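You operate a simulated robot arm through the tools that you are given. There is no shell and no other tool. Be economical: measure what you need, move in short steps, check, and stop when the job is done.

You are at the controls of a simulated two-armed robot. One attempt, no reset.

## Task
Hang the grey and the green guide back on their pegs.
Fine: each on the peg of its colour; all keepers end upright.

It is judged by the outcome, as a careful person would: the job done as asked, and still so three seconds after it is handed in. It fails if anything else is knocked over, pushed out of place, dropped, spilled or broken.

## Robot
Two 7-joint arms with two-finger parallel grippers on one trunk, on a base that drives. Base frame: it is fixed to the floor where the robot stands at the start and does not move with it; the origin is under the middle of the robot, x ahead of it, y to its left, z up; the surface under the hand at the start is at about z = 900. Readings come in mm, rad, newtons and seconds.
The left shoulder is at the start at [110, 169, 1410], the right one opposite. With the tool pointing down near the work surface each hand reaches from about 680 to 760 mm from the robot's upright axis, wherever it stands, measured 20 degrees to its own side. Places, roughly: store left tilt bin [700, -700, 1200]; store middle tilt bin [700, -800, 1200]; store right tilt bin [700, -900, 1200]. Payload 1.57 kg a hand.
The tool frame of a hand sits at the grasp point between the pads (the TCP): z along the fingers, y along the line on which they close. The tips reach 30 mm beyond it. Largest opening 80 mm; finger width 17, thickness 12; the body of the gripper, 40 by 82 mm, starts 80 mm behind the TCP.
Orientation is that of the tool frame in the base frame, as a unit quaternion [w, x, y, z]. With the fingers straight down and closing along the base's y, the tool's x points along the base's -x, its y along +y and its z along -z.

## Interface
- The arms move only by the tool nudge_tool. It takes "left_series", "right_series" or both (then of equal length, played together; a hand with none holds still); each is a list of rows, each a list of 7 numbers: the shift along the base's x, y, z in units of 400 mm (1.0 is 400 mm), then the turn, a rotation vector about the base's x, y, z in units of 120 degrees (1.0 is 120 degrees), then the opening, from 0 (shut) to 1 (fully open). In form: [[x, y, z, rx, ry, rz, grip], ...]. A call has 1 to 20 rows; each row is the pose to reach, as a shift and turn from the pose commanded when the call began. A call with a number of a shift or a turn outside -1 to 1 is refused whole. A row lasts 0.2 s, in which the tool goes at most 50 mm and 0.15 rad; a call with a longer step from one row to the next is refused whole, and so is a gripper value outside its range. Where a pose cannot be reached the arm comes as near as it can. A force on the tool above 40 N (or 10 N above the force at the start of the call, whichever is more), or a blocked arm, ends the call early, and 0.2 s more pass. Each finger travels about 72 mm/s and halts on what it meets, pressing with about 24 N; the grip force reading is that of the motor and also rises with nothing between the fingers. The clock runs only during rows and for 0.2 s after the last one: add rows that repeat a pose to give the fingers time. The reply holds the time, the measured pose of the TCP, the force on the tool along the base axes, the opening and the grip force, in the units named above and with some noise, with the torque about the TCP (base axes, N m) and any sound that the robot's microphone picked up.
- Cameras (640 x 400 px; columns grow to the right, rows downward): "scene" is now at [160.5, -40.3, 1619.2]; the picture's right is [-0.45, -0.90, 0.00], its down [-0.48, 0.24, -0.84] and it looks along [0.75, -0.37, -0.54] (base axes); focal length 294 px, centre (320, 200). "left" rides on the left gripper at [72, 6, -122] in its tool frame; the picture's right is [-0.09, 1.00, 0.00], its down [-0.84, -0.08, -0.54] and it looks along [-0.54, -0.05, 0.84] (tool axes); focal length 238 px, centre (320, 200). "right" rides on the right gripper at [72, -7, -122] in its tool frame; the picture's right is [0.09, 1.00, 0.00], its down [-0.84, 0.08, -0.54] and it looks along [-0.54, 0.05, 0.84] (tool axes); focal length 238 px, centre (320, 200). There is no depth. A picture from a camera that has moved, and an enlarged one, comes with that camera's place and axes in the base frame and with its lens.
- camera(camera): a new picture of that camera. The clock stands still meanwhile.
- move_column(by): slides the trunk up (or, below 0, down) by that many mm; the arms and the scene camera ride with it, the base frame stays. It gives what a move gives, with no picture.
- steer(legs): drives the robot by 1 to 6 legs, each [ahead, left, turn to the left] in mm, mm and rad, along the robot's own axes; the way and the turn of a leg run together, so that a leg with both is an arc; at most 1500 mm and 3.142 rad a leg. The arms and the cameras ride along, it lands a little off, and it stops where it bumps. It gives what a move gives.
- pan_tilt(pan, tilt): turns the head with the scene camera to pan (to the left, within 1.501 rad either way) and tilt (down, from -0.506 to 1.204), counted from straight ahead of the robot. It gives what a move gives.
- enlarge(camera, box): a new picture of the part [left, top, right, bottom] of that camera's present view, enlarged. The clock stands still meanwhile.
- hand_in(): hands the job in; it is judged then, once.

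Work in short steps. Places have to be worked out from the pictures, the camera data and where the tool is seen: move nearer, look again, correct. Check each grasp and each placing, and mend what went wrong. You have 120 turns and 88 pictures in all, those below and enlarged ones among them. Open the grippers and draw the arms clear of the work before you hand the job in, unless the task says otherwise; then end with one line.

The tools are called after ">>>" by a JSON object that holds its "fn" and its "kwargs". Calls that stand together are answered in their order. nudge_tool: Moves the arms, as the interface text tells. Its arguments: {"type":"object","properties":{"left_series":{"type":"array","items":{"type":"array","items":{"type":"number"}}},"right_series":{"type":"array","items":{"type":"array","items":{"type":"number"}}}},"required":[]} The other tools are called the same way: move_column (by) slides the trunk up or down; steer (legs) drives the base; pan_tilt (pan, tilt) turns the head that bears the scene camera; camera (camera) takes a picture; enlarge (camera, box) takes an enlarged picture of a part of a camera's view; hand_in () hands the job in.

At the start:

```text
clock: 0.0
left_tcp_pos: [708.1, 64.9, 999.1]
left_orientation: [0.0, 0.0, 1.0, 0.001]
left_wrist_force: [-0.5, 0.5, 0.2]
left_ft_torque: [0.01, -0.01, -0.03]
left_grip_width: 80.0
left_gripper_force: 0.0
right_tcp_pos: [561.9, -435.2, 1150.1]
right_orientation: [0.0, 0.0, 1.0, 0.0]
right_wrist_force: [0.3, 0.4, -0.3]
right_ft_torque: [-0.04, 0.02, 0.01]
right_grip_width: 79.9
right_gripper_force: 0.2
trunk travel left (down, up): [-724.0, 166.0]
robot x, y, heading: [4.3, -2.5, 0.001]
head pan, tilt: [-0.463, 0.572]
```

scene: 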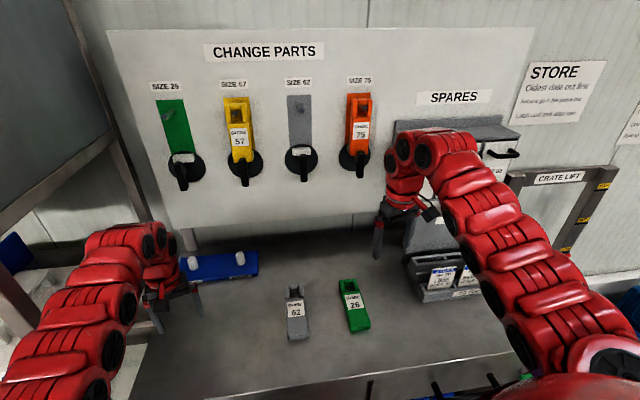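
right: 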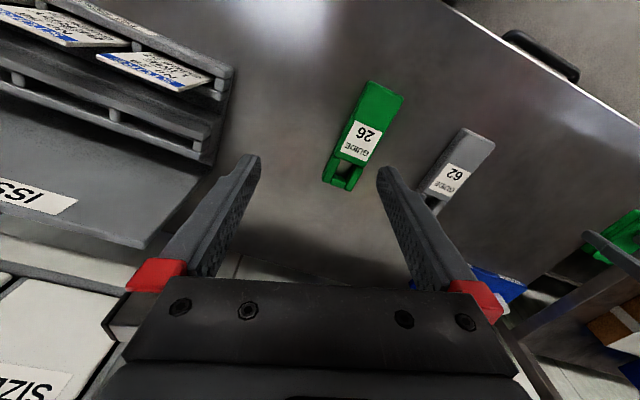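
left: 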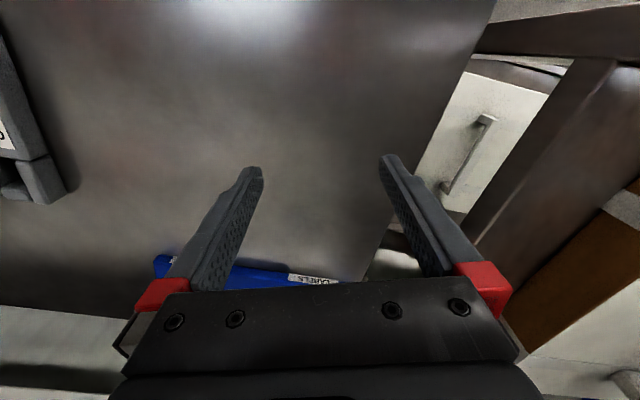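

I'll look closely at the pegs and the two guides on the table.

>>> {"fn": "enlarge", "kwargs": {"camera": "scene", "box": [140, 70, 400, 230]}}

>>> {"fn": "enlarge", "kwargs": {"camera": "scene", "box": [260, 260, 400, 350]}}

```text
2.46 times, centred on (270, 150) of scene
camera zoom: at [160.5, -40.3, 1619.2], right [-0.45, -0.9, 0.0], down [-0.48, 0.24, -0.84], along [0.75, -0.37, -0.54], focal length 724 px, centre (443, 323)
```

zoom: 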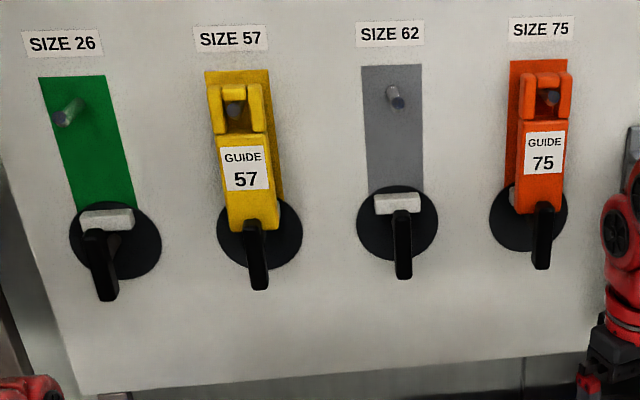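

```text
4.44 times, centred on (330, 305) of scene
camera zoom: at [160.5, -40.3, 1619.2], right [-0.45, -0.9, 0.0], down [-0.48, 0.24, -0.84], along [0.75, -0.37, -0.54], focal length 1306 px, centre (276, -267)
```

zoom: 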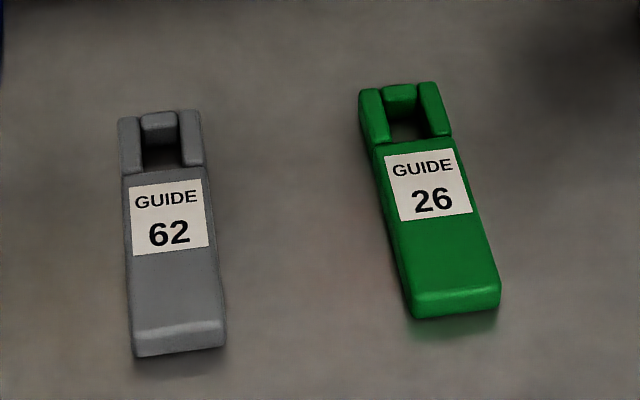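

Bench and board are turned about 26° clockwise from my heading. I'll raise the trunk and look again to get the board's depth by parallax.

>>> {"fn": "move_column", "kwargs": {"by": 150}}

>>> {"fn": "camera", "kwargs": {"camera": "scene"}}

>>> {"fn": "enlarge", "kwargs": {"camera": "scene", "box": [140, 40, 400, 200]}}

```text
clock: 1.8
left_tcp_pos: [708.8, 64.7, 1148.7]
left_orientation: [-0.001, 0.0, 1.0, 0.0]
left_wrist_force: [-0.6, 0.1, -0.3]
left_ft_torque: [-0.04, 0.0, -0.04]
left_grip_width: 79.8
left_gripper_force: 0.2
right_tcp_pos: [563.2, -434.1, 1299.2]
right_orientation: [0.0, -0.001, 1.0, 0.0]
right_wrist_force: [0.2, 0.1, -1.2]
right_ft_torque: [-0.01, 0.02, -0.02]
right_grip_width: 79.8
right_gripper_force: 0.0
trunk travel left (down, up): [-874.0, 16.0]
robot x, y, heading: [0.3, -0.4, -0.001]
head pan, tilt: [-0.463, 0.572]
```

```text
82 pictures are left
camera scene: at [160.7, -40.3, 1769.1], right [-0.45, -0.9, 0.0], down [-0.48, 0.24, -0.84], along [0.75, -0.37, -0.54], focal length 294 px, centre (320, 200)
```

scene: 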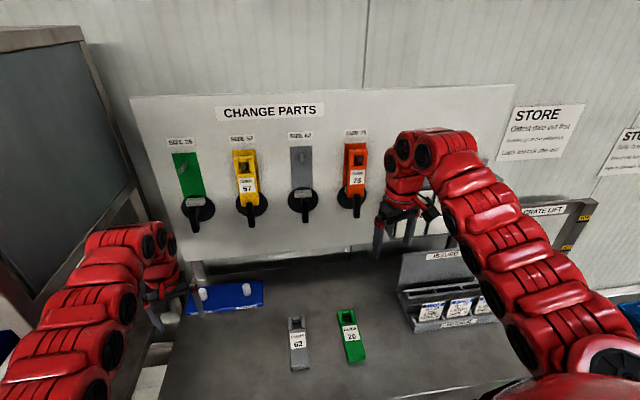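

```text
2.46 times, centred on (270, 120) of scene
camera zoom: at [160.7, -40.3, 1769.1], right [-0.45, -0.9, 0.0], down [-0.48, 0.24, -0.84], along [0.75, -0.37, -0.54], focal length 724 px, centre (443, 397)
```

zoom: 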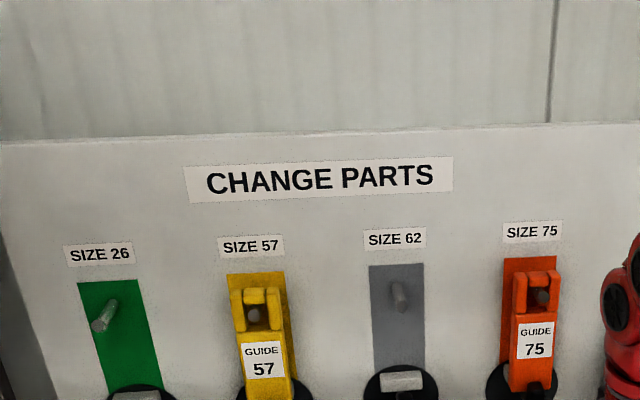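

Grey peg tip works out near (871, -341, 1401), with the board facing heading ≈ -0.32. I'll lower the trunk again and zoom hard on the keepers to learn how they work.

>>> {"fn": "move_column", "kwargs": {"by": -150}}

>>> {"fn": "enlarge", "kwargs": {"camera": "scene", "box": [210, 90, 330, 195]}}

>>> {"fn": "enlarge", "kwargs": {"camera": "scene", "box": [335, 85, 385, 185]}}

>>> {"fn": "enlarge", "kwargs": {"camera": "scene", "box": [140, 90, 240, 200]}}

```text
clock: 3.5
left_tcp_pos: [707.7, 64.4, 999.7]
left_orientation: [0.0, 0.0, 1.0, 0.0]
left_wrist_force: [-0.1, 1.0, 0.0]
left_ft_torque: [-0.03, 0.04, -0.04]
left_grip_width: 80.0
left_gripper_force: 0.2
right_tcp_pos: [562.3, -436.1, 1149.4]
right_orientation: [0.001, 0.0, 1.0, 0.0]
right_wrist_force: [-0.1, 0.7, 0.0]
right_ft_torque: [-0.02, 0.01, 0.0]
right_grip_width: 80.0
right_gripper_force: 0.1
trunk travel left (down, up): [-724.0, 166.0]
robot x, y, heading: [-0.5, -3.0, 0.003]
head pan, tilt: [-0.463, 0.572]
```

```text
3.81 times, centred on (270, 142) of scene
camera zoom: at [160.3, -40.2, 1619.3], right [-0.45, -0.9, 0.0], down [-0.48, 0.24, -0.84], along [0.75, -0.37, -0.54], focal length 1120 px, centre (510, 419)
```

zoom: 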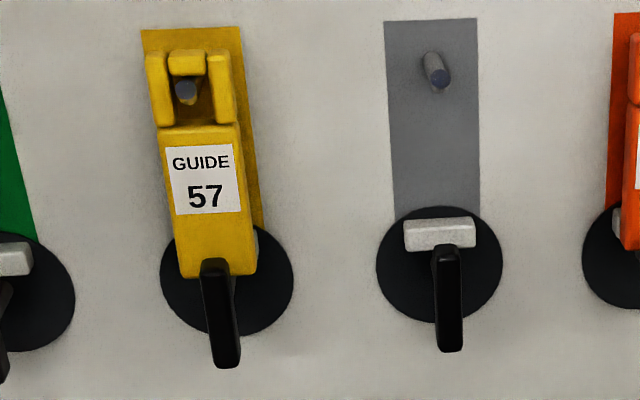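

```text
4.00 times, centred on (360, 135) of scene
camera zoom: at [160.3, -40.2, 1619.3], right [-0.45, -0.9, 0.0], down [-0.48, 0.24, -0.84], along [0.75, -0.37, -0.54], focal length 1176 px, centre (160, 460)
```

zoom: 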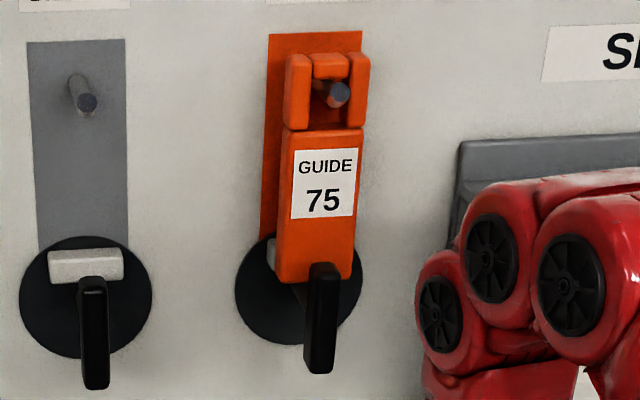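

```text
3.64 times, centred on (190, 145) of scene
camera zoom: at [160.3, -40.2, 1619.3], right [-0.45, -0.9, 0.0], down [-0.48, 0.24, -0.84], along [0.75, -0.37, -0.54], focal length 1069 px, centre (793, 400)
```

zoom: 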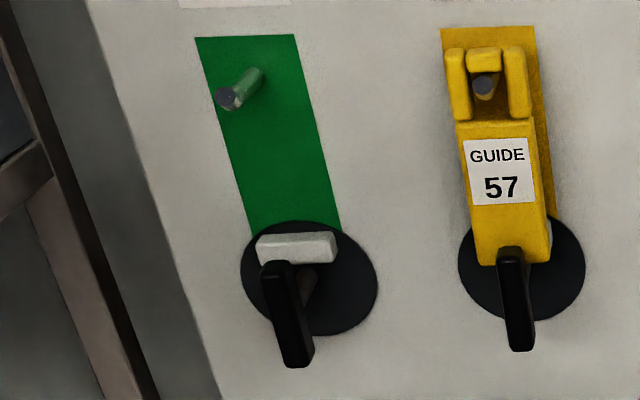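

The black bars on stems are the keepers: their upper tip overlaps a hung guide's lower end, so they have to be turned aside and back. I'll raise both hands, bring the right one inward, then turn to face the board squarely.

>>> {"fn": "nudge_tool", "kwargs": {"left_series": [[0, 0, 0.12, 0, 0, 0, 1], [0, 0, 0.24, 0, 0, 0, 1], [0, 0, 0.36, 0, 0, 0, 1], [0, 0, 0.48, 0, 0, 0, 1], [0, 0, 0.6, 0, 0, 0, 1], [-0.05, 0, 0.7, 0, 0, 0, 1]], "right_series": [[0.03, 0.07, 0.07, 0, 0, 0, 1], [0.06, 0.14, 0.14, 0, 0, 0, 1], [0.09, 0.21, 0.21, 0, 0, 0, 1], [0.12, 0.28, 0.28, 0, 0, 0, 1], [0.15, 0.35, 0.35, 0, 0, 0, 1], [0.15, 0.42, 0.42, 0, 0, 0, 1]]}}

>>> {"fn": "steer", "kwargs": {"legs": [[0, 0, -0.31]]}}

>>> {"fn": "pan_tilt", "kwargs": {"pan": 0, "tilt": 0.45}}

>>> {"fn": "camera", "kwargs": {"camera": "scene"}}

```text
clock: 4.9
left_tcp_pos: [699.0, 65.3, 1186.7]
left_orientation: [0.001, 0.0, 1.0, 0.0]
left_wrist_force: [0.5, 0.2, -0.3]
left_ft_torque: [0.03, 0.0, -0.01]
left_grip_width: 80.1
left_gripper_force: 0.0
left hand out of reach, approached as far as the arm can: row 4, 5, 6
right_tcp_pos: [679.0, -294.0, 1174.8]
right_orientation: [0.0, 0.001, 1.0, 0.001]
right_wrist_force: [0.0, 0.3, -0.4]
right_ft_torque: [0.02, 0.0, -0.01]
right_grip_width: 79.8
right_gripper_force: 0.0
right hand out of reach, approached as far as the arm can: row 1, 2, 3, 4, 5, 6
trunk travel left (down, up): [-724.0, 166.0]
robot x, y, heading: [1.6, -0.9, 0.002]
head pan, tilt: [-0.463, 0.572]
```

```text
clock: 6.3
left_tcp_pos: [687.4, -147.9, 1184.2]
left_orientation: [0.001, 0.153, 0.988, -0.001]
left_wrist_force: [0.0, 0.6, -0.7]
left_ft_torque: [0.0, -0.02, 0.02]
left_grip_width: 79.8
left_gripper_force: 0.0
right_tcp_pos: [556.7, -482.3, 1175.8]
right_orientation: [0.0, 0.153, 0.988, 0.0]
right_wrist_force: [0.1, 0.0, 0.2]
right_ft_torque: [0.02, -0.02, -0.01]
right_grip_width: 79.8
right_gripper_force: 0.1
trunk travel left (down, up): [-724.0, 166.0]
robot x, y, heading: [-2.3, -0.6, -0.308]
head pan, tilt: [-0.463, 0.572]
```

```text
clock: 7.2
left_tcp_pos: [686.2, -148.1, 1184.7]
left_orientation: [0.001, 0.153, 0.988, 0.0]
left_wrist_force: [0.5, -0.8, -0.4]
left_ft_torque: [0.0, 0.01, 0.02]
left_grip_width: 80.0
left_gripper_force: 0.0
right_tcp_pos: [556.8, -482.3, 1175.3]
right_orientation: [-0.001, 0.153, 0.988, 0.0]
right_wrist_force: [0.0, -0.4, 0.8]
right_ft_torque: [-0.03, 0.02, -0.01]
right_grip_width: 80.1
right_gripper_force: 0.0
trunk travel left (down, up): [-724.0, 166.0]
robot x, y, heading: [-1.8, -1.5, -0.307]
head pan, tilt: [0.0, 0.45]
```

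```text
77 pictures are left
camera scene: at [164.6, -52.5, 1630.2], right [-0.3, -0.95, 0.0], down [-0.42, 0.13, -0.9], along [0.86, -0.27, -0.44], focal length 294 px, centre (320, 200)
```

scene: 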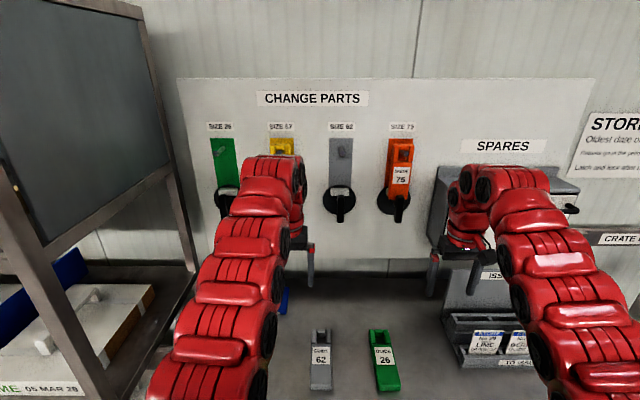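

The labels are now level, so the board heading is -0.307. I'll zoom to measure the grey and green peg/keeper positions in this square-on view.

>>> {"fn": "enlarge", "kwargs": {"camera": "scene", "box": [300, 120, 428, 240]}}

>>> {"fn": "enlarge", "kwargs": {"camera": "scene", "box": [290, 310, 430, 400]}}

```text
3.33 times, centred on (364, 180) of scene
camera zoom: at [164.6, -52.5, 1630.2], right [-0.3, -0.95, 0.0], down [-0.42, 0.13, -0.9], along [0.86, -0.27, -0.44], focal length 980 px, centre (173, 267)
```

zoom: 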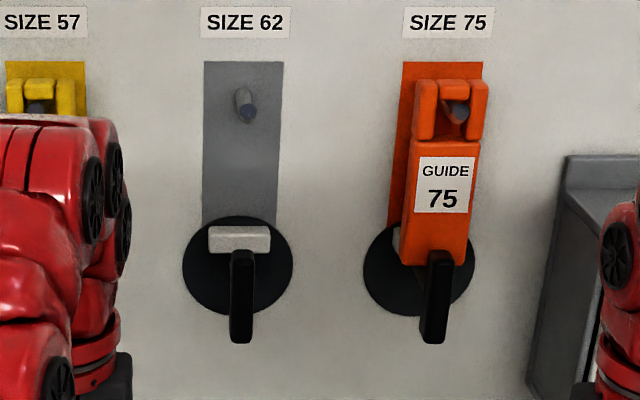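

```text
4.44 times, centred on (360, 355) of scene
camera zoom: at [164.6, -52.5, 1630.2], right [-0.3, -0.95, 0.0], down [-0.42, 0.13, -0.9], along [0.86, -0.27, -0.44], focal length 1306 px, centre (142, -489)
```

zoom: 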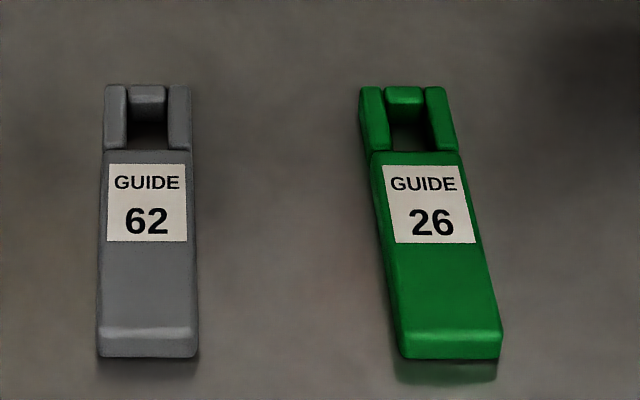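

Grey peg tip: forward 933, left -60, z≈1400 in the robot-aligned frame. The keeper pivot is about z 1236, with the bar front near forward 920. I'll swing both hands to point forward, about 110 mm short of the grey (right) and green (left) keepers.

>>> {"fn": "nudge_tool", "kwargs": {"left_series": [[0.031, 0.038, 0.012, -0.0206, -0.065, 0, 1], [0.062, 0.076, 0.024, -0.0412, -0.13, 0, 1], [0.093, 0.114, 0.036, -0.0618, -0.195, 0, 1], [0.124, 0.152, 0.048, -0.0824, -0.26, 0, 1], [0.155, 0.19, 0.06, -0.103, -0.325, 0, 1], [0.187, 0.228, 0.072, -0.1237, -0.39, 0, 1], [0.218, 0.266, 0.084, -0.1443, -0.455, 0, 1], [0.249, 0.304, 0.096, -0.1649, -0.52, 0, 1], [0.28, 0.342, 0.108, -0.1855, -0.585, 0, 1], [0.311, 0.38, 0.12, -0.2061, -0.65, 0, 1], [0.3425, 0.4185, 0.1325, -0.2267, -0.7149, 0, 1]], "right_series": [[0.038, 0.043, 0.014, -0.0206, -0.065, 0, 1], [0.077, 0.086, 0.029, -0.0412, -0.13, 0, 1], [0.115, 0.129, 0.043, -0.0618, -0.195, 0, 1], [0.153, 0.172, 0.057, -0.0824, -0.26, 0, 1], [0.192, 0.215, 0.072, -0.103, -0.325, 0, 1], [0.23, 0.257, 0.086, -0.1237, -0.39, 0, 1], [0.269, 0.3, 0.1, -0.1443, -0.455, 0, 1], [0.307, 0.343, 0.115, -0.1649, -0.52, 0, 1], [0.345, 0.386, 0.129, -0.1855, -0.585, 0, 1], [0.384, 0.429, 0.143, -0.2061, -0.65, 0, 1], [0.422, 0.472, 0.1575, -0.2267, -0.7149, 0, 1]]}}

>>> {"fn": "camera", "kwargs": {"camera": "scene"}}

```text
clock: 9.6
left_tcp_pos: [825.0, 20.3, 1237.3]
left_orientation: [0.7, 0.108, 0.698, -0.108]
left_wrist_force: [0.5, 1.0, 0.2]
left_ft_torque: [-0.03, 0.0, -0.02]
left_grip_width: 80.1
left_gripper_force: 0.1
right_tcp_pos: [726.8, -294.5, 1240.3]
right_orientation: [0.701, 0.108, 0.697, -0.109]
right_wrist_force: [0.0, 0.4, 0.2]
right_ft_torque: [0.01, 0.0, -0.02]
right_grip_width: 79.8
right_gripper_force: 0.1
right hand out of reach, approached as far as the arm can: row 4
trunk travel left (down, up): [-724.0, 166.0]
robot x, y, heading: [-3.1, 0.3, -0.306]
head pan, tilt: [0.0, 0.45]
```

```text
74 pictures are left
camera scene: at [165.4, -52.0, 1630.1], right [-0.3, -0.95, 0.0], down [-0.42, 0.13, -0.9], along [0.86, -0.27, -0.44], focal length 294 px, centre (320, 200)
```

scene: 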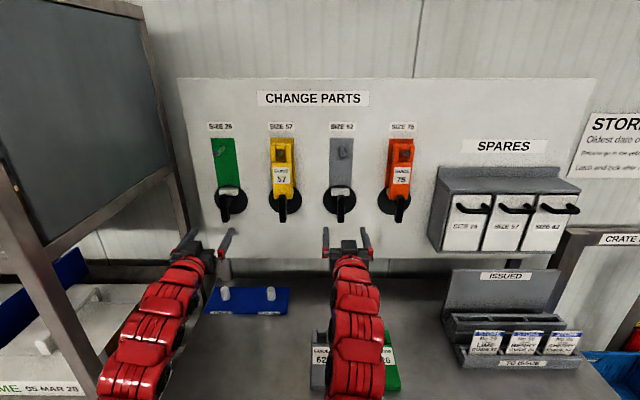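

Both hands point at the board and are well placed. I'll check the alignment with the hand cameras.

>>> {"fn": "camera", "kwargs": {"camera": "right"}}

>>> {"fn": "camera", "kwargs": {"camera": "left"}}

```text
73 pictures are left
camera right: at [608.4, -263.0, 1166.3], right [0.3, 0.95, -0.09], down [-0.5, 0.24, 0.84], along [0.81, -0.21, 0.54], focal length 238 px, centre (320, 200)
```

right: 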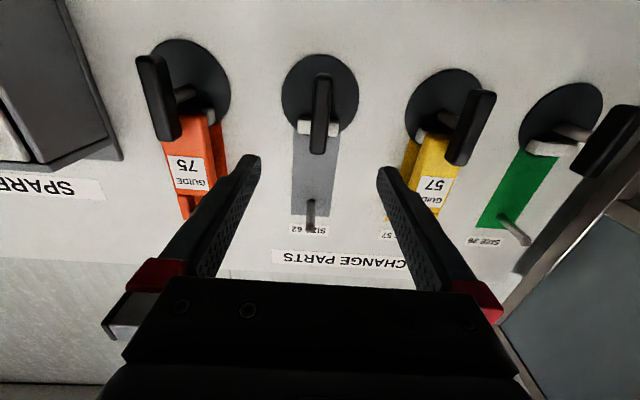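

```text
72 pictures are left
camera left: at [711.0, 63.4, 1165.5], right [0.3, 0.95, 0.09], down [-0.54, 0.09, 0.83], along [0.78, -0.3, 0.54], focal length 238 px, centre (320, 200)
```

left: 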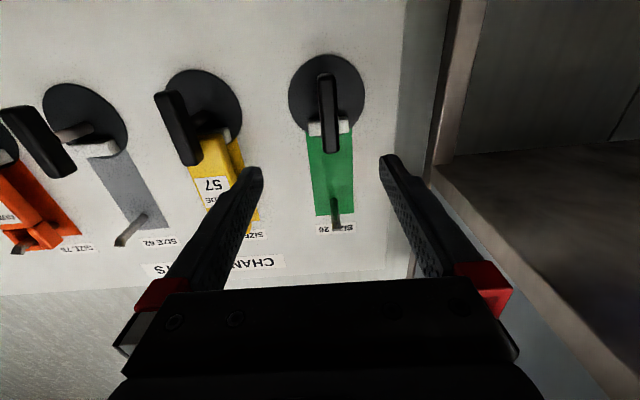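

The bars sit centred at z≈1233 with fronts near forward 930; the left hand needs about 8 mm more to the left. I'll move both hands in and close on the keepers.

>>> {"fn": "nudge_tool", "kwargs": {"left_series": [[0.082, -0.021, -0.003, 0, 0, 0, 1], [0.164, -0.042, -0.005, 0, 0, 0, 1], [0.246, -0.063, -0.008, 0, 0, 0, 1], [0.328, -0.083, -0.01, 0, 0, 0, 1], [0.328, -0.083, -0.01, 0, 0, 0, 0.1], [0.328, -0.083, -0.01, 0, 0, 0, 0.1], [0.328, -0.083, -0.01, 0, 0, 0, 0.1], [0.328, -0.083, -0.01, 0, 0, 0, 0.1]], "right_series": [[0.079, -0.025, -0.004, 0, 0, 0, 1], [0.158, -0.05, -0.009, 0, 0, 0, 1], [0.238, -0.075, -0.013, 0, 0, 0, 1], [0.317, -0.1, -0.0175, 0, 0, 0, 1], [0.317, -0.1, -0.0175, 0, 0, 0, 0.1], [0.317, -0.1, -0.0175, 0, 0, 0, 0.1], [0.317, -0.1, -0.0175, 0, 0, 0, 0.1], [0.317, -0.1, -0.0175, 0, 0, 0, 0.1]]}}

>>> {"fn": "camera", "kwargs": {"camera": "right"}}

>>> {"fn": "camera", "kwargs": {"camera": "left"}}

```text
clock: 11.4
left_tcp_pos: [954.6, -10.6, 1236.2]
left_orientation: [0.701, 0.106, 0.697, -0.106]
left_wrist_force: [2.0, 15.2, 3.1]
left_ft_torque: [0.08, 0.12, -0.47]
left_grip_width: 20.2
left_gripper_force: 34.0
right_tcp_pos: [852.4, -335.0, 1232.5]
right_orientation: [0.699, 0.108, 0.698, -0.109]
right_wrist_force: [1.5, -7.4, 1.2]
right_ft_torque: [-0.03, -0.13, -1.02]
right_grip_width: 20.2
right_gripper_force: 33.9
trunk travel left (down, up): [-724.0, 166.0]
robot x, y, heading: [-1.9, 3.6, -0.303]
head pan, tilt: [0.0, 0.45]
```

```text
71 pictures are left
camera right: at [734.5, -302.9, 1160.0], right [0.3, 0.95, -0.09], down [-0.49, 0.24, 0.84], along [0.82, -0.21, 0.54], focal length 238 px, centre (320, 200)
```

right: 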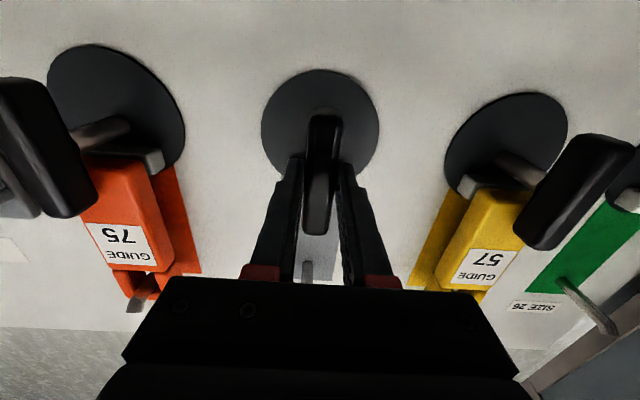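

```text
70 pictures are left
camera left: at [840.7, 32.9, 1164.3], right [0.3, 0.95, 0.09], down [-0.54, 0.09, 0.83], along [0.79, -0.3, 0.54], focal length 238 px, centre (320, 200)
```

left: 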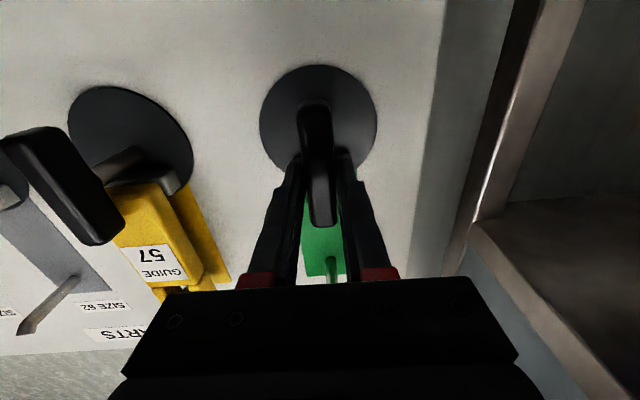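

Both keepers are gripped (20 mm wide). I'll roll the right hand first to turn the grey keeper and see how it behaves.

>>> {"fn": "nudge_tool", "kwargs": {"right_series": [[0, 0, 0, 0.065, -0.0206, 0, 0.1], [0, 0, 0, 0.13, -0.0412, 0, 0.1], [0, 0, 0, 0.195, -0.0618, 0, 0.1], [0, 0, 0, 0.26, -0.0824, 0, 0.1], [0, 0, 0, 0.325, -0.103, 0, 0.1], [0, 0, 0, 0.39, -0.1237, 0, 0.1], [0, 0, 0, 0.455, -0.1443, 0, 0.1], [0, 0, 0, 0.52, -0.1649, 0, 0.1], [0, 0, 0, 0.585, -0.1855, 0, 0.1], [0, 0, 0, 0.65, -0.2061, 0, 0.1], [0, 0, 0, 0.7149, -0.2267, 0, 0.1]]}}

>>> {"fn": "enlarge", "kwargs": {"camera": "scene", "box": [180, 110, 440, 270]}}

```text
clock: 13.8
left_tcp_pos: [952.8, -10.6, 1236.2]
left_orientation: [0.7, 0.107, 0.698, -0.108]
left_wrist_force: [17.6, 29.5, 9.2]
left_ft_torque: [0.11, -0.06, -0.2]
left_grip_width: 19.7
left_gripper_force: 33.8
right_tcp_pos: [852.0, -334.4, 1232.3]
right_orientation: [0.571, 0.571, 0.417, 0.417]
right_wrist_force: [-14.0, -20.2, -2.0]
right_ft_torque: [-0.03, 0.13, -0.22]
right_grip_width: 20.0
right_gripper_force: 33.3
trunk travel left (down, up): [-724.0, 166.0]
robot x, y, heading: [-0.0, -0.3, -0.305]
head pan, tilt: [0.0, 0.45]
```

```text
2.46 times, centred on (310, 190) of scene
camera zoom: at [163.9, -50.2, 1630.3], right [-0.3, -0.95, 0.0], down [-0.41, 0.13, -0.9], along [0.86, -0.27, -0.43], focal length 724 px, centre (345, 225)
```

zoom: 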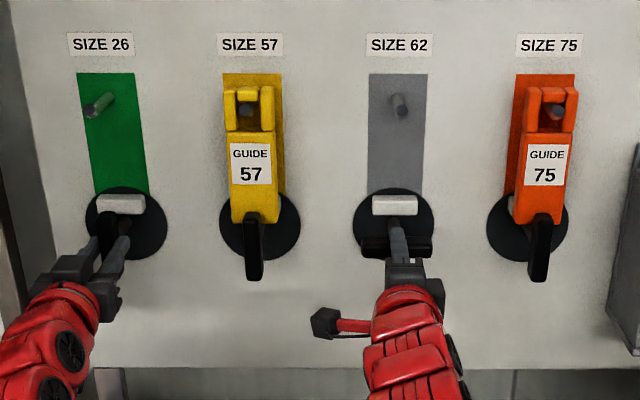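

The keeper turned freely to horizontal. I'll open the right hand a bit to see whether it stays, and turn the green keeper the mirrored way with the left.

>>> {"fn": "nudge_tool", "kwargs": {"left_series": [[0, 0, 0, -0.065, 0.0206, 0, 0.1], [0, 0, 0, -0.13, 0.0412, 0, 0.1], [0, 0, 0, -0.195, 0.0618, 0, 0.1], [0, 0, 0, -0.26, 0.0824, 0, 0.1], [0, 0, 0, -0.325, 0.103, 0, 0.1], [0, 0, 0, -0.39, 0.1237, 0, 0.1], [0, 0, 0, -0.455, 0.1443, 0, 0.1], [0, 0, 0, -0.52, 0.1649, 0, 0.1], [0, 0, 0, -0.585, 0.1855, 0, 0.1], [0, 0, 0, -0.65, 0.2061, 0, 0.1], [0, 0, 0, -0.7149, 0.2267, 0, 0.1]], "right_series": [[0, 0, 0, 0, 0, 0, 0.5], [0, 0, 0, 0, 0, 0, 0.5], [0, 0, 0, 0, 0, 0, 0.5], [0, 0, 0, 0, 0, 0, 0.5], [0, 0, 0, 0, 0, 0, 0.5], [0, 0, 0, 0, 0, 0, 0.5], [0, 0, 0, 0, 0, 0, 0.5], [0, 0, 0, 0, 0, 0, 0.5], [0, 0, 0, 0, 0, 0, 0.5], [0, 0, 0, 0, 0, 0, 0.5], [0, 0, 0, 0, 0, 0, 0.5]]}}

>>> {"fn": "enlarge", "kwargs": {"camera": "scene", "box": [180, 110, 440, 270]}}

>>> {"fn": "camera", "kwargs": {"camera": "right"}}

```text
clock: 16.2
left_tcp_pos: [955.8, -11.3, 1232.0]
left_orientation: [0.432, -0.409, 0.579, -0.558]
left_wrist_force: [-3.0, 28.0, -4.1]
left_ft_torque: [12.07, -1.46, -2.49]
left_grip_width: 80.3
left_gripper_force: 40.9
right_tcp_pos: [853.8, -332.4, 1230.7]
right_orientation: [0.571, 0.57, 0.418, 0.418]
right_wrist_force: [-0.4, 0.4, 0.3]
right_ft_torque: [-0.03, 0.01, 0.0]
right_grip_width: 40.0
right_gripper_force: 0.1
trunk travel left (down, up): [-724.0, 166.0]
robot x, y, heading: [-0.1, -1.7, -0.306]
head pan, tilt: [0.0, 0.45]
```

```text
2.46 times, centred on (310, 190) of scene
camera zoom: at [165.4, -51.2, 1630.2], right [-0.3, -0.95, 0.0], down [-0.42, 0.13, -0.9], along [0.86, -0.27, -0.44], focal length 724 px, centre (345, 225)
```

zoom: 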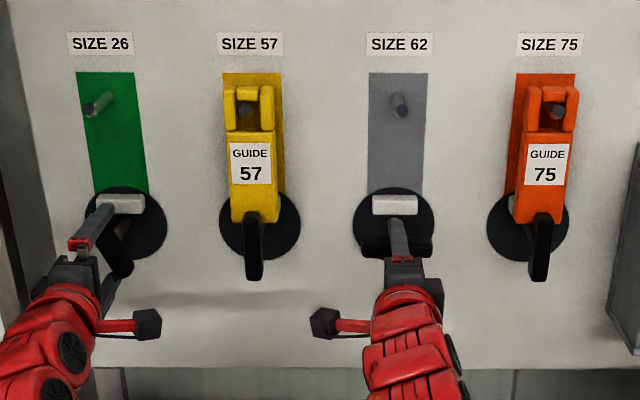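

```text
67 pictures are left
camera right: at [758.7, -227.0, 1224.4], right [0.03, 0.09, 1.0], down [-0.77, -0.63, 0.08], along [0.64, -0.77, 0.05], focal length 238 px, centre (320, 200)
```

right: 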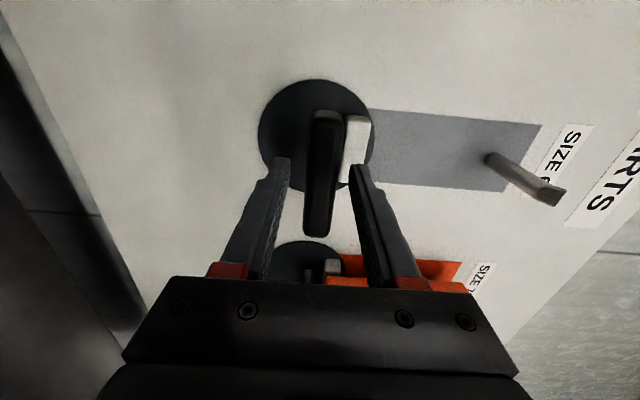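

The grey keeper stays put. The green one resisted the other direction (a stop), so I'll roll the left hand back at once with open fingers and withdraw the right hand.

>>> {"fn": "nudge_tool", "kwargs": {"left_series": [[0, 0, 0, 0.065, -0.0206, 0, 1], [0, 0, 0, 0.13, -0.0412, 0, 1], [0, 0, 0, 0.195, -0.0618, 0, 1], [0, 0, 0, 0.26, -0.0824, 0, 1], [0, 0, 0, 0.325, -0.103, 0, 1], [0, 0, 0, 0.39, -0.1237, 0, 1], [0, 0, 0, 0.455, -0.1443, 0, 1], [0, 0, 0, 0.52, -0.1649, 0, 1], [0, 0, 0, 0.585, -0.1855, 0, 1], [0, 0, 0, 0.65, -0.2061, 0, 1], [0, 0, 0, 0.7149, -0.2267, 0, 1]], "right_series": [[-0.08, 0.025, 0, 0, 0, 0, 0.5], [-0.16, 0.05, 0, 0, 0, 0, 0.5], [-0.24, 0.075, 0, 0, 0, 0, 0.5], [-0.32, 0.1, 0, 0, 0, 0, 0.5], [-0.32, 0.1, 0, 0, 0, 0, 0.5], [-0.32, 0.1, 0, 0, 0, 0, 0.5], [-0.32, 0.1, 0, 0, 0, 0, 0.5], [-0.32, 0.1, 0, 0, 0, 0, 0.5], [-0.32, 0.1, 0, 0, 0, 0, 0.5], [-0.32, 0.1, 0, 0, 0, 0, 0.5], [-0.32, 0.1, 0, 0, 0, 0, 0.5]]}}

>>> {"fn": "camera", "kwargs": {"camera": "left"}}

>>> {"fn": "enlarge", "kwargs": {"camera": "scene", "box": [180, 110, 440, 270]}}

```text
clock: 18.6
left_tcp_pos: [955.3, -13.4, 1234.5]
left_orientation: [0.7, 0.109, 0.698, -0.107]
left_wrist_force: [0.2, -0.1, 0.4]
left_ft_torque: [-0.01, -0.03, 0.0]
left_grip_width: 80.1
left_gripper_force: 0.0
right_tcp_pos: [726.0, -295.1, 1230.9]
right_orientation: [0.57, 0.571, 0.418, 0.418]
right_wrist_force: [0.4, -0.2, -0.3]
right_ft_torque: [-0.02, 0.01, -0.04]
right_grip_width: 40.2
right_gripper_force: 0.1
trunk travel left (down, up): [-724.0, 166.0]
robot x, y, heading: [-2.4, -2.7, -0.305]
head pan, tilt: [0.0, 0.45]
```

```text
66 pictures are left
camera left: at [840.8, 30.1, 1162.7], right [0.3, 0.95, 0.09], down [-0.54, 0.09, 0.84], along [0.78, -0.3, 0.54], focal length 238 px, centre (320, 200)
```

left: 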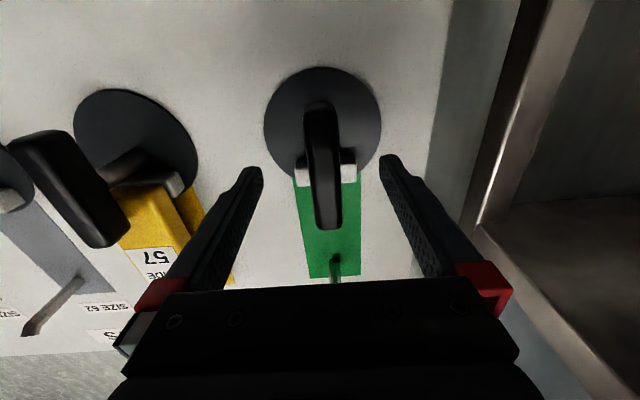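

```text
2.46 times, centred on (310, 190) of scene
camera zoom: at [164.5, -52.3, 1630.2], right [-0.3, -0.95, 0.0], down [-0.41, 0.13, -0.9], along [0.86, -0.27, -0.44], focal length 724 px, centre (345, 225)
```

zoom: 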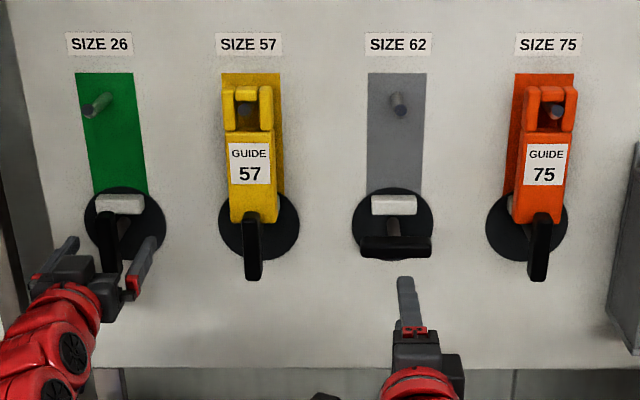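

The green keeper is upright and unharmed. I'll grip it again and try turning the same way as the grey one, a third of the way, watching the torque.

>>> {"fn": "nudge_tool", "kwargs": {"left_series": [[0, 0, 0, 0, 0, 0, 0.1], [0, 0, 0, 0, 0, 0, 0.1], [0, 0, 0, 0, 0, 0, 0.1], [0, 0, 0, 0.065, -0.0206, 0, 0.1], [0, 0, 0, 0.13, -0.0412, 0, 0.1], [0, 0, 0, 0.195, -0.0618, 0, 0.1], [0, 0, 0, 0.26, -0.0824, 0, 0.1]]}}

```text
clock: 20.2
left_tcp_pos: [955.1, -10.9, 1233.1]
left_orientation: [0.701, 0.301, 0.64, 0.094]
left_wrist_force: [2.9, 8.3, -0.1]
left_ft_torque: [-0.07, -0.24, -0.9]
left_grip_width: 19.8
left_gripper_force: 33.5
right_tcp_pos: [725.1, -292.3, 1231.5]
right_orientation: [0.57, 0.57, 0.418, 0.418]
right_wrist_force: [0.0, 0.2, 0.6]
right_ft_torque: [0.0, 0.01, 0.02]
right_grip_width: 40.0
right_gripper_force: 0.1
trunk travel left (down, up): [-724.0, 166.0]
robot x, y, heading: [-2.4, -1.8, -0.308]
head pan, tilt: [0.0, 0.45]
```

It turns freely this way. I'll finish the turn, open, and back off.

>>> {"fn": "nudge_tool", "kwargs": {"left_series": [[0, 0, 0, 0.065, -0.0206, 0, 0.1], [0, 0, 0, 0.13, -0.0412, 0, 0.1], [0, 0, 0, 0.195, -0.0618, 0, 0.1], [0, 0, 0, 0.26, -0.0824, 0, 0.1], [0, 0, 0, 0.325, -0.103, 0, 0.1], [0, 0, 0, 0.39, -0.1237, 0, 0.1], [0, 0, 0, 0.4549, -0.1443, 0, 0.1], [0, 0, 0, 0.4549, -0.1443, 0, 0.5], [0, 0, 0, 0.4549, -0.1443, 0, 0.5], [-0.08, 0.025, 0, 0.4549, -0.1443, 0, 0.5], [-0.16, 0.05, 0, 0.4549, -0.1443, 0, 0.5], [-0.24, 0.075, 0, 0.4549, -0.1443, 0, 0.5], [-0.32, 0.1, 0, 0.4549, -0.1443, 0, 0.5]]}}

>>> {"fn": "enlarge", "kwargs": {"camera": "scene", "box": [180, 110, 440, 270]}}

>>> {"fn": "camera", "kwargs": {"camera": "left"}}

```text
clock: 23.0
left_tcp_pos: [824.6, 26.9, 1235.5]
left_orientation: [0.572, 0.571, 0.417, 0.417]
left_wrist_force: [-0.8, 0.4, -0.4]
left_ft_torque: [-0.03, 0.02, 0.01]
left_grip_width: 40.0
left_gripper_force: 0.1
right_tcp_pos: [723.8, -295.4, 1233.6]
right_orientation: [0.571, 0.57, 0.417, 0.418]
right_wrist_force: [-0.3, 0.5, 0.1]
right_ft_torque: [0.0, 0.02, 0.01]
right_grip_width: 40.3
right_gripper_force: 0.1
trunk travel left (down, up): [-724.0, 166.0]
robot x, y, heading: [-2.7, -0.8, -0.307]
head pan, tilt: [0.0, 0.45]
```

```text
2.46 times, centred on (310, 190) of scene
camera zoom: at [163.2, -51.7, 1630.4], right [-0.3, -0.95, 0.0], down [-0.41, 0.13, -0.9], along [0.86, -0.27, -0.43], focal length 724 px, centre (345, 225)
```

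zoom: 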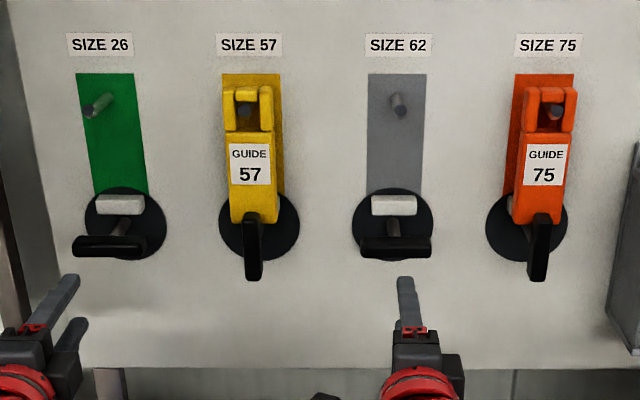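

```text
63 pictures are left
camera left: at [730.8, 132.4, 1242.9], right [-0.03, -0.09, 1.0], down [-0.77, -0.63, -0.08], along [0.64, -0.77, -0.05], focal length 238 px, centre (320, 200)
```

left: 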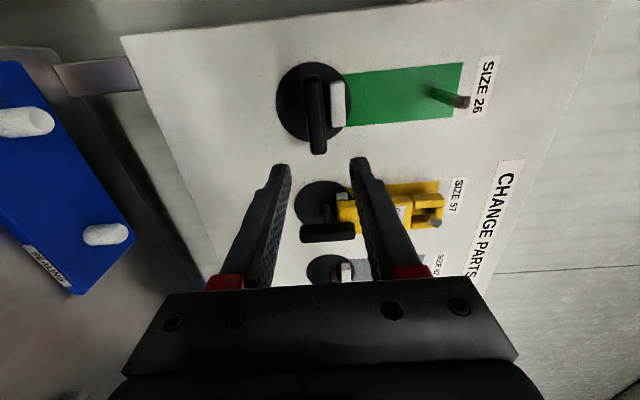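

Both keepers are now horizontal and stay so. Guide 62 lies along forward at L≈-3.5, with its centre near forward 692. I'll swing the right hand to point down above it.

>>> {"fn": "nudge_tool", "kwargs": {"right_series": [[-0.012, 0.0148, -0.0357, -0.02685, 0.05177, 0.04124, 1], [-0.0239, 0.0297, -0.0714, -0.0537, 0.10354, 0.08249, 1], [-0.0359, 0.0445, -0.1071, -0.08055, 0.15531, 0.12373, 1], [-0.0479, 0.0594, -0.1429, -0.1074, 0.20709, 0.16497, 1], [-0.0598, 0.0742, -0.1786, -0.13425, 0.25886, 0.20621, 1], [-0.0718, 0.0891, -0.2143, -0.1611, 0.31063, 0.24746, 1], [-0.0838, 0.1039, -0.25, -0.18795, 0.3624, 0.2887, 1], [-0.0957, 0.1187, -0.2857, -0.2148, 0.41417, 0.32994, 1], [-0.1077, 0.1336, -0.3214, -0.24165, 0.46594, 0.37119, 1], [-0.1196, 0.1484, -0.3571, -0.2685, 0.51771, 0.41243, 1], [-0.1316, 0.1633, -0.3929, -0.29535, 0.56949, 0.45367, 1], [-0.1436, 0.1781, -0.4286, -0.3222, 0.62126, 0.49491, 1], [-0.1555, 0.193, -0.4643, -0.34905, 0.67303, 0.53616, 1], [-0.1675, 0.2078, -0.5, -0.3759, 0.7248, 0.5774, 1]]}}

>>> {"fn": "camera", "kwargs": {"camera": "right"}}

>>> {"fn": "camera", "kwargs": {"camera": "scene"}}

```text
clock: 26.0
left_tcp_pos: [826.1, 25.8, 1234.2]
left_orientation: [0.571, 0.571, 0.417, 0.417]
left_wrist_force: [-0.1, 1.2, 0.0]
left_ft_torque: [-0.03, -0.02, -0.02]
left_grip_width: 39.9
left_gripper_force: 0.1
right_tcp_pos: [657.2, -210.6, 1031.3]
right_orientation: [-0.001, 0.153, 0.988, -0.001]
right_wrist_force: [0.4, -0.9, 0.1]
right_ft_torque: [-0.03, 0.02, 0.01]
right_grip_width: 79.9
right_gripper_force: 0.1
trunk travel left (down, up): [-724.0, 166.0]
robot x, y, heading: [0.2, -0.6, -0.311]
head pan, tilt: [0.0, 0.45]
```

```text
62 pictures are left
camera right: at [587.2, -194.5, 1153.3], right [0.21, 0.98, 0.0], down [0.82, -0.18, 0.54], along [0.53, -0.12, -0.84], focal length 238 px, centre (320, 200)
```

right: 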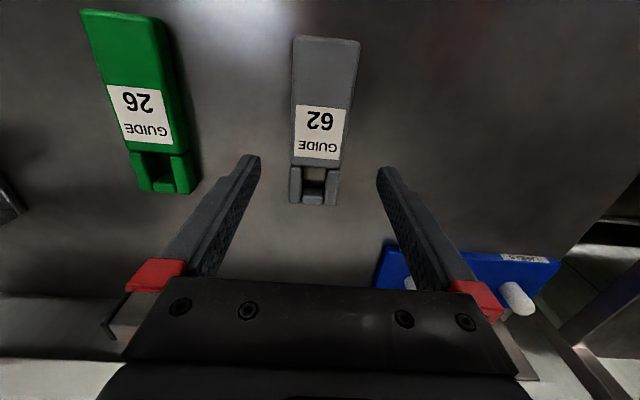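

```text
61 pictures are left
camera scene: at [165.3, -51.4, 1630.2], right [-0.3, -0.95, 0.0], down [-0.42, 0.13, -0.9], along [0.86, -0.27, -0.44], focal length 294 px, centre (320, 200)
```

scene: 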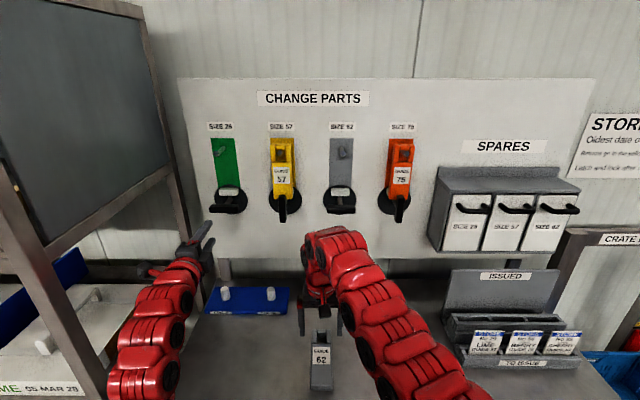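

TCP and guide agree (L≈-2, forward 690). I'll descend to z≈935 and close.

>>> {"fn": "nudge_tool", "kwargs": {"right_series": [[0, 0, -0.08, 0, 0, 0, 1], [0, 0, -0.16, 0, 0, 0, 1], [0, 0, -0.24, 0, 0, 0, 1], [0, 0, -0.24, 0, 0, 0, 0.5], [0, 0, -0.24, 0, 0, 0, 0.5], [0, 0, -0.24, 0, 0, 0, 0.5], [0, 0, -0.24, 0, 0, 0, 0.5]]}}

>>> {"fn": "camera", "kwargs": {"camera": "right"}}

```text
clock: 27.6
left_tcp_pos: [827.6, 26.5, 1233.9]
left_orientation: [0.571, 0.572, 0.416, 0.417]
left_wrist_force: [0.3, 0.4, -0.6]
left_ft_torque: [0.03, 0.03, -0.01]
left_grip_width: 40.0
left_gripper_force: 0.1
right_tcp_pos: [657.9, -210.6, 935.6]
right_orientation: [-0.001, 0.153, 0.988, 0.0]
right_wrist_force: [0.2, -0.3, -0.6]
right_ft_torque: [0.02, -0.03, 0.0]
right_grip_width: 55.8
right_gripper_force: 24.3
trunk travel left (down, up): [-724.0, 166.0]
robot x, y, heading: [-1.2, 2.4, -0.306]
head pan, tilt: [0.0, 0.45]
```

```text
60 pictures are left
camera right: at [587.2, -194.7, 1057.3], right [0.21, 0.98, 0.0], down [0.82, -0.18, 0.54], along [0.53, -0.12, -0.84], focal length 238 px, centre (320, 200)
```

right: 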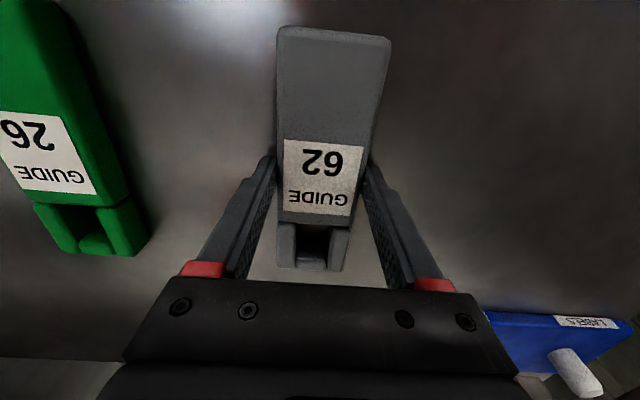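

The grip is good (55.8 mm). The window lies 33–67 mm above the TCP toward the hook end. I'll lift straight up.

>>> {"fn": "nudge_tool", "kwargs": {"right_series": [[0, 0, 0.1, 0, 0, 0, 0.5], [0, 0, 0.2, 0, 0, 0, 0.5], [0, 0, 0.3, 0, 0, 0, 0.5], [0, 0, 0.41, 0, 0, 0, 0.5]]}}

>>> {"fn": "nudge_tool", "kwargs": {"right_series": [[0.0325, -0.0244, 0.057, -0.0206, -0.065, 0, 0.5], [0.065, -0.0487, 0.114, -0.0412, -0.13, 0, 0.5], [0.0976, -0.0731, 0.171, -0.0618, -0.195, 0, 0.5], [0.13, -0.0975, 0.227, -0.0824, -0.26, 0, 0.5], [0.163, -0.122, 0.284, -0.103, -0.325, 0, 0.5], [0.195, -0.146, 0.341, -0.1237, -0.39, 0, 0.5], [0.228, -0.1705, 0.398, -0.1443, -0.455, 0, 0.5], [0.26, -0.195, 0.455, -0.1649, -0.52, 0, 0.5], [0.293, -0.219, 0.511, -0.1855, -0.585, 0, 0.5], [0.3255, -0.2436, 0.568, -0.2061, -0.65, 0, 0.5], [0.358, -0.268, 0.625, -0.2267, -0.7149, 0, 0.5]]}}

>>> {"fn": "camera", "kwargs": {"camera": "right"}}

>>> {"fn": "enlarge", "kwargs": {"camera": "scene", "box": [260, 100, 420, 260]}}

```text
clock: 28.6
left_tcp_pos: [825.2, 26.2, 1235.4]
left_orientation: [0.571, 0.57, 0.416, 0.418]
left_wrist_force: [0.1, 0.0, 0.4]
left_ft_torque: [0.02, 0.04, 0.02]
left_grip_width: 40.1
left_gripper_force: 0.0
right_tcp_pos: [656.6, -209.4, 1102.3]
right_orientation: [0.001, 0.152, 0.988, 0.0]
right_wrist_force: [0.1, 0.0, -1.7]
right_ft_torque: [-0.02, -0.03, 0.0]
right_grip_width: 55.3
right_gripper_force: 23.7
trunk travel left (down, up): [-724.0, 166.0]
robot x, y, heading: [2.4, 1.5, -0.306]
head pan, tilt: [0.0, 0.45]
```

```text
clock: 31.0
left_tcp_pos: [826.9, 25.4, 1233.6]
left_orientation: [0.571, 0.571, 0.417, 0.418]
left_wrist_force: [0.4, 0.1, -0.8]
left_ft_torque: [0.0, 0.04, -0.02]
left_grip_width: 39.9
left_gripper_force: 0.0
right_tcp_pos: [800.8, -320.2, 1348.8]
right_orientation: [0.699, 0.108, 0.698, -0.108]
right_wrist_force: [1.2, -0.6, -1.9]
right_ft_torque: [0.03, 0.04, 0.02]
right_grip_width: 55.7
right_gripper_force: 23.7
trunk travel left (down, up): [-724.0, 166.0]
robot x, y, heading: [-3.4, -4.5, -0.307]
head pan, tilt: [0.0, 0.45]
```

```text
59 pictures are left
camera right: at [683.1, -287.5, 1276.7], right [0.3, 0.95, -0.09], down [-0.5, 0.24, 0.84], along [0.82, -0.21, 0.54], focal length 238 px, centre (320, 200)
```

right: 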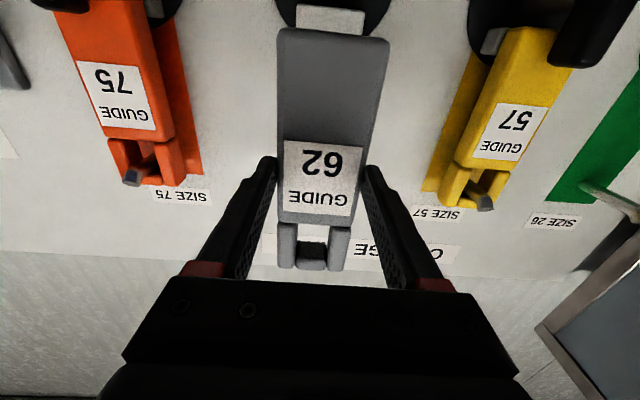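

```text
2.50 times, centred on (340, 180) of scene
camera zoom: at [165.4, -53.2, 1630.1], right [-0.3, -0.95, 0.0], down [-0.42, 0.13, -0.9], along [0.86, -0.27, -0.44], focal length 735 px, centre (270, 250)
```

zoom: 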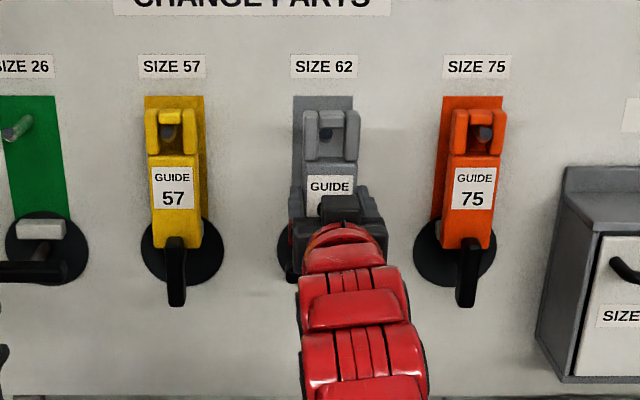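

The peg tip shows through the guide's window, laterally aligned. I'll advance 45 mm slowly so the peg enters, and read the force.

>>> {"fn": "nudge_tool", "kwargs": {"right_series": [[0.036, -0.0105, 0, 0, 0, 0, 0.5], [0.072, -0.021, 0, 0, 0, 0, 0.5], [0.108, -0.0315, 0, 0, 0, 0, 0.5]]}}

>>> {"fn": "enlarge", "kwargs": {"camera": "scene", "box": [300, 110, 380, 190]}}

>>> {"fn": "camera", "kwargs": {"camera": "right"}}

```text
clock: 31.8
left_tcp_pos: [826.9, 25.7, 1234.5]
left_orientation: [0.572, 0.571, 0.416, 0.417]
left_wrist_force: [-0.6, 0.3, -0.2]
left_ft_torque: [0.0, 0.01, -0.02]
left_grip_width: 39.8
left_gripper_force: 0.0
right_tcp_pos: [843.8, -331.2, 1348.7]
right_orientation: [0.699, 0.109, 0.699, -0.108]
right_wrist_force: [-0.6, -0.7, -3.8]
right_ft_torque: [0.03, 0.1, 0.0]
right_grip_width: 55.5
right_gripper_force: 24.0
trunk travel left (down, up): [-724.0, 166.0]
robot x, y, heading: [0.6, -1.3, -0.308]
head pan, tilt: [0.0, 0.45]
```

```text
5.00 times, centred on (340, 150) of scene
camera zoom: at [165.6, -52.7, 1630.0], right [-0.3, -0.95, 0.0], down [-0.42, 0.13, -0.9], along [0.86, -0.27, -0.44], focal length 1470 px, centre (220, 450)
```

zoom: 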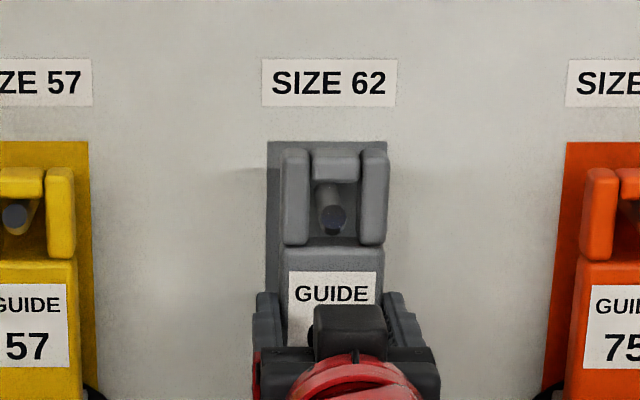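

```text
56 pictures are left
camera right: at [726.0, -299.5, 1276.8], right [0.3, 0.95, -0.09], down [-0.49, 0.24, 0.84], along [0.82, -0.21, 0.54], focal length 238 px, centre (320, 200)
```

right: 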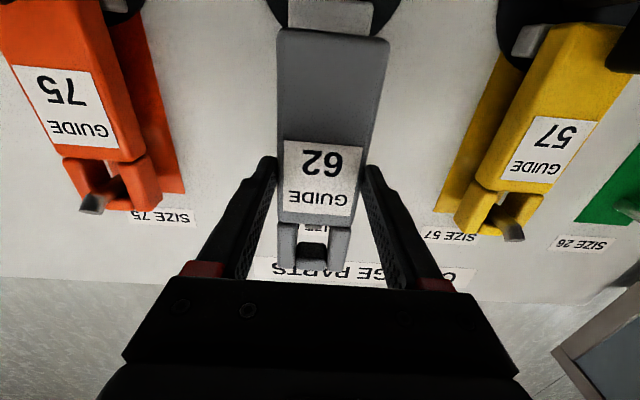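

The peg is centred in the window with hardly any force. I'll advance further in small steps, lowering slightly along the peg's tilt.

>>> {"fn": "nudge_tool", "kwargs": {"right_series": [[0.012, -0.0038, -0.002, 0, 0, 0, 0.5], [0.0238, -0.0075, -0.004, 0, 0, 0, 0.5], [0.0358, -0.0113, -0.006, 0, 0, 0, 0.5], [0.0477, -0.0151, -0.0075, 0, 0, 0, 0.5], [0.06, -0.019, -0.01, 0, 0, 0, 0.5]]}}

>>> {"fn": "enlarge", "kwargs": {"camera": "scene", "box": [300, 110, 420, 230]}}

```text
clock: 33.0
left_tcp_pos: [826.8, 26.5, 1234.5]
left_orientation: [0.571, 0.571, 0.417, 0.417]
left_wrist_force: [0.4, 0.3, 0.1]
left_ft_torque: [-0.02, 0.02, -0.01]
left_grip_width: 40.0
left_gripper_force: 0.0
right_tcp_pos: [868.2, -339.6, 1344.6]
right_orientation: [0.7, 0.109, 0.698, -0.107]
right_wrist_force: [-0.4, 0.5, -2.3]
right_ft_torque: [0.01, 0.04, -0.02]
right_grip_width: 55.6
right_gripper_force: 23.9
trunk travel left (down, up): [-724.0, 166.0]
robot x, y, heading: [-0.3, -1.0, -0.311]
head pan, tilt: [0.0, 0.45]
```

```text
3.33 times, centred on (360, 170) of scene
camera zoom: at [165.0, -52.7, 1630.1], right [-0.3, -0.95, 0.0], down [-0.42, 0.13, -0.9], along [0.86, -0.27, -0.44], focal length 980 px, centre (187, 300)
```

zoom: 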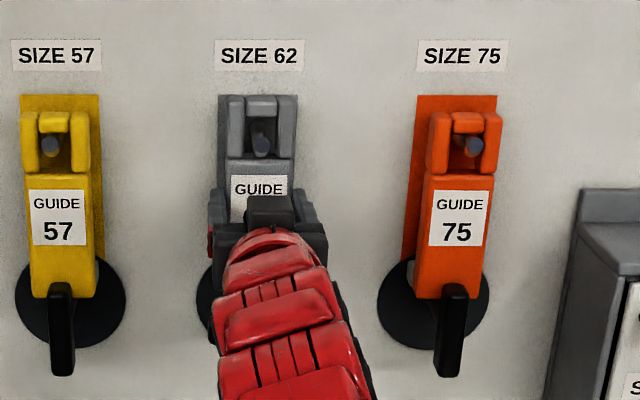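

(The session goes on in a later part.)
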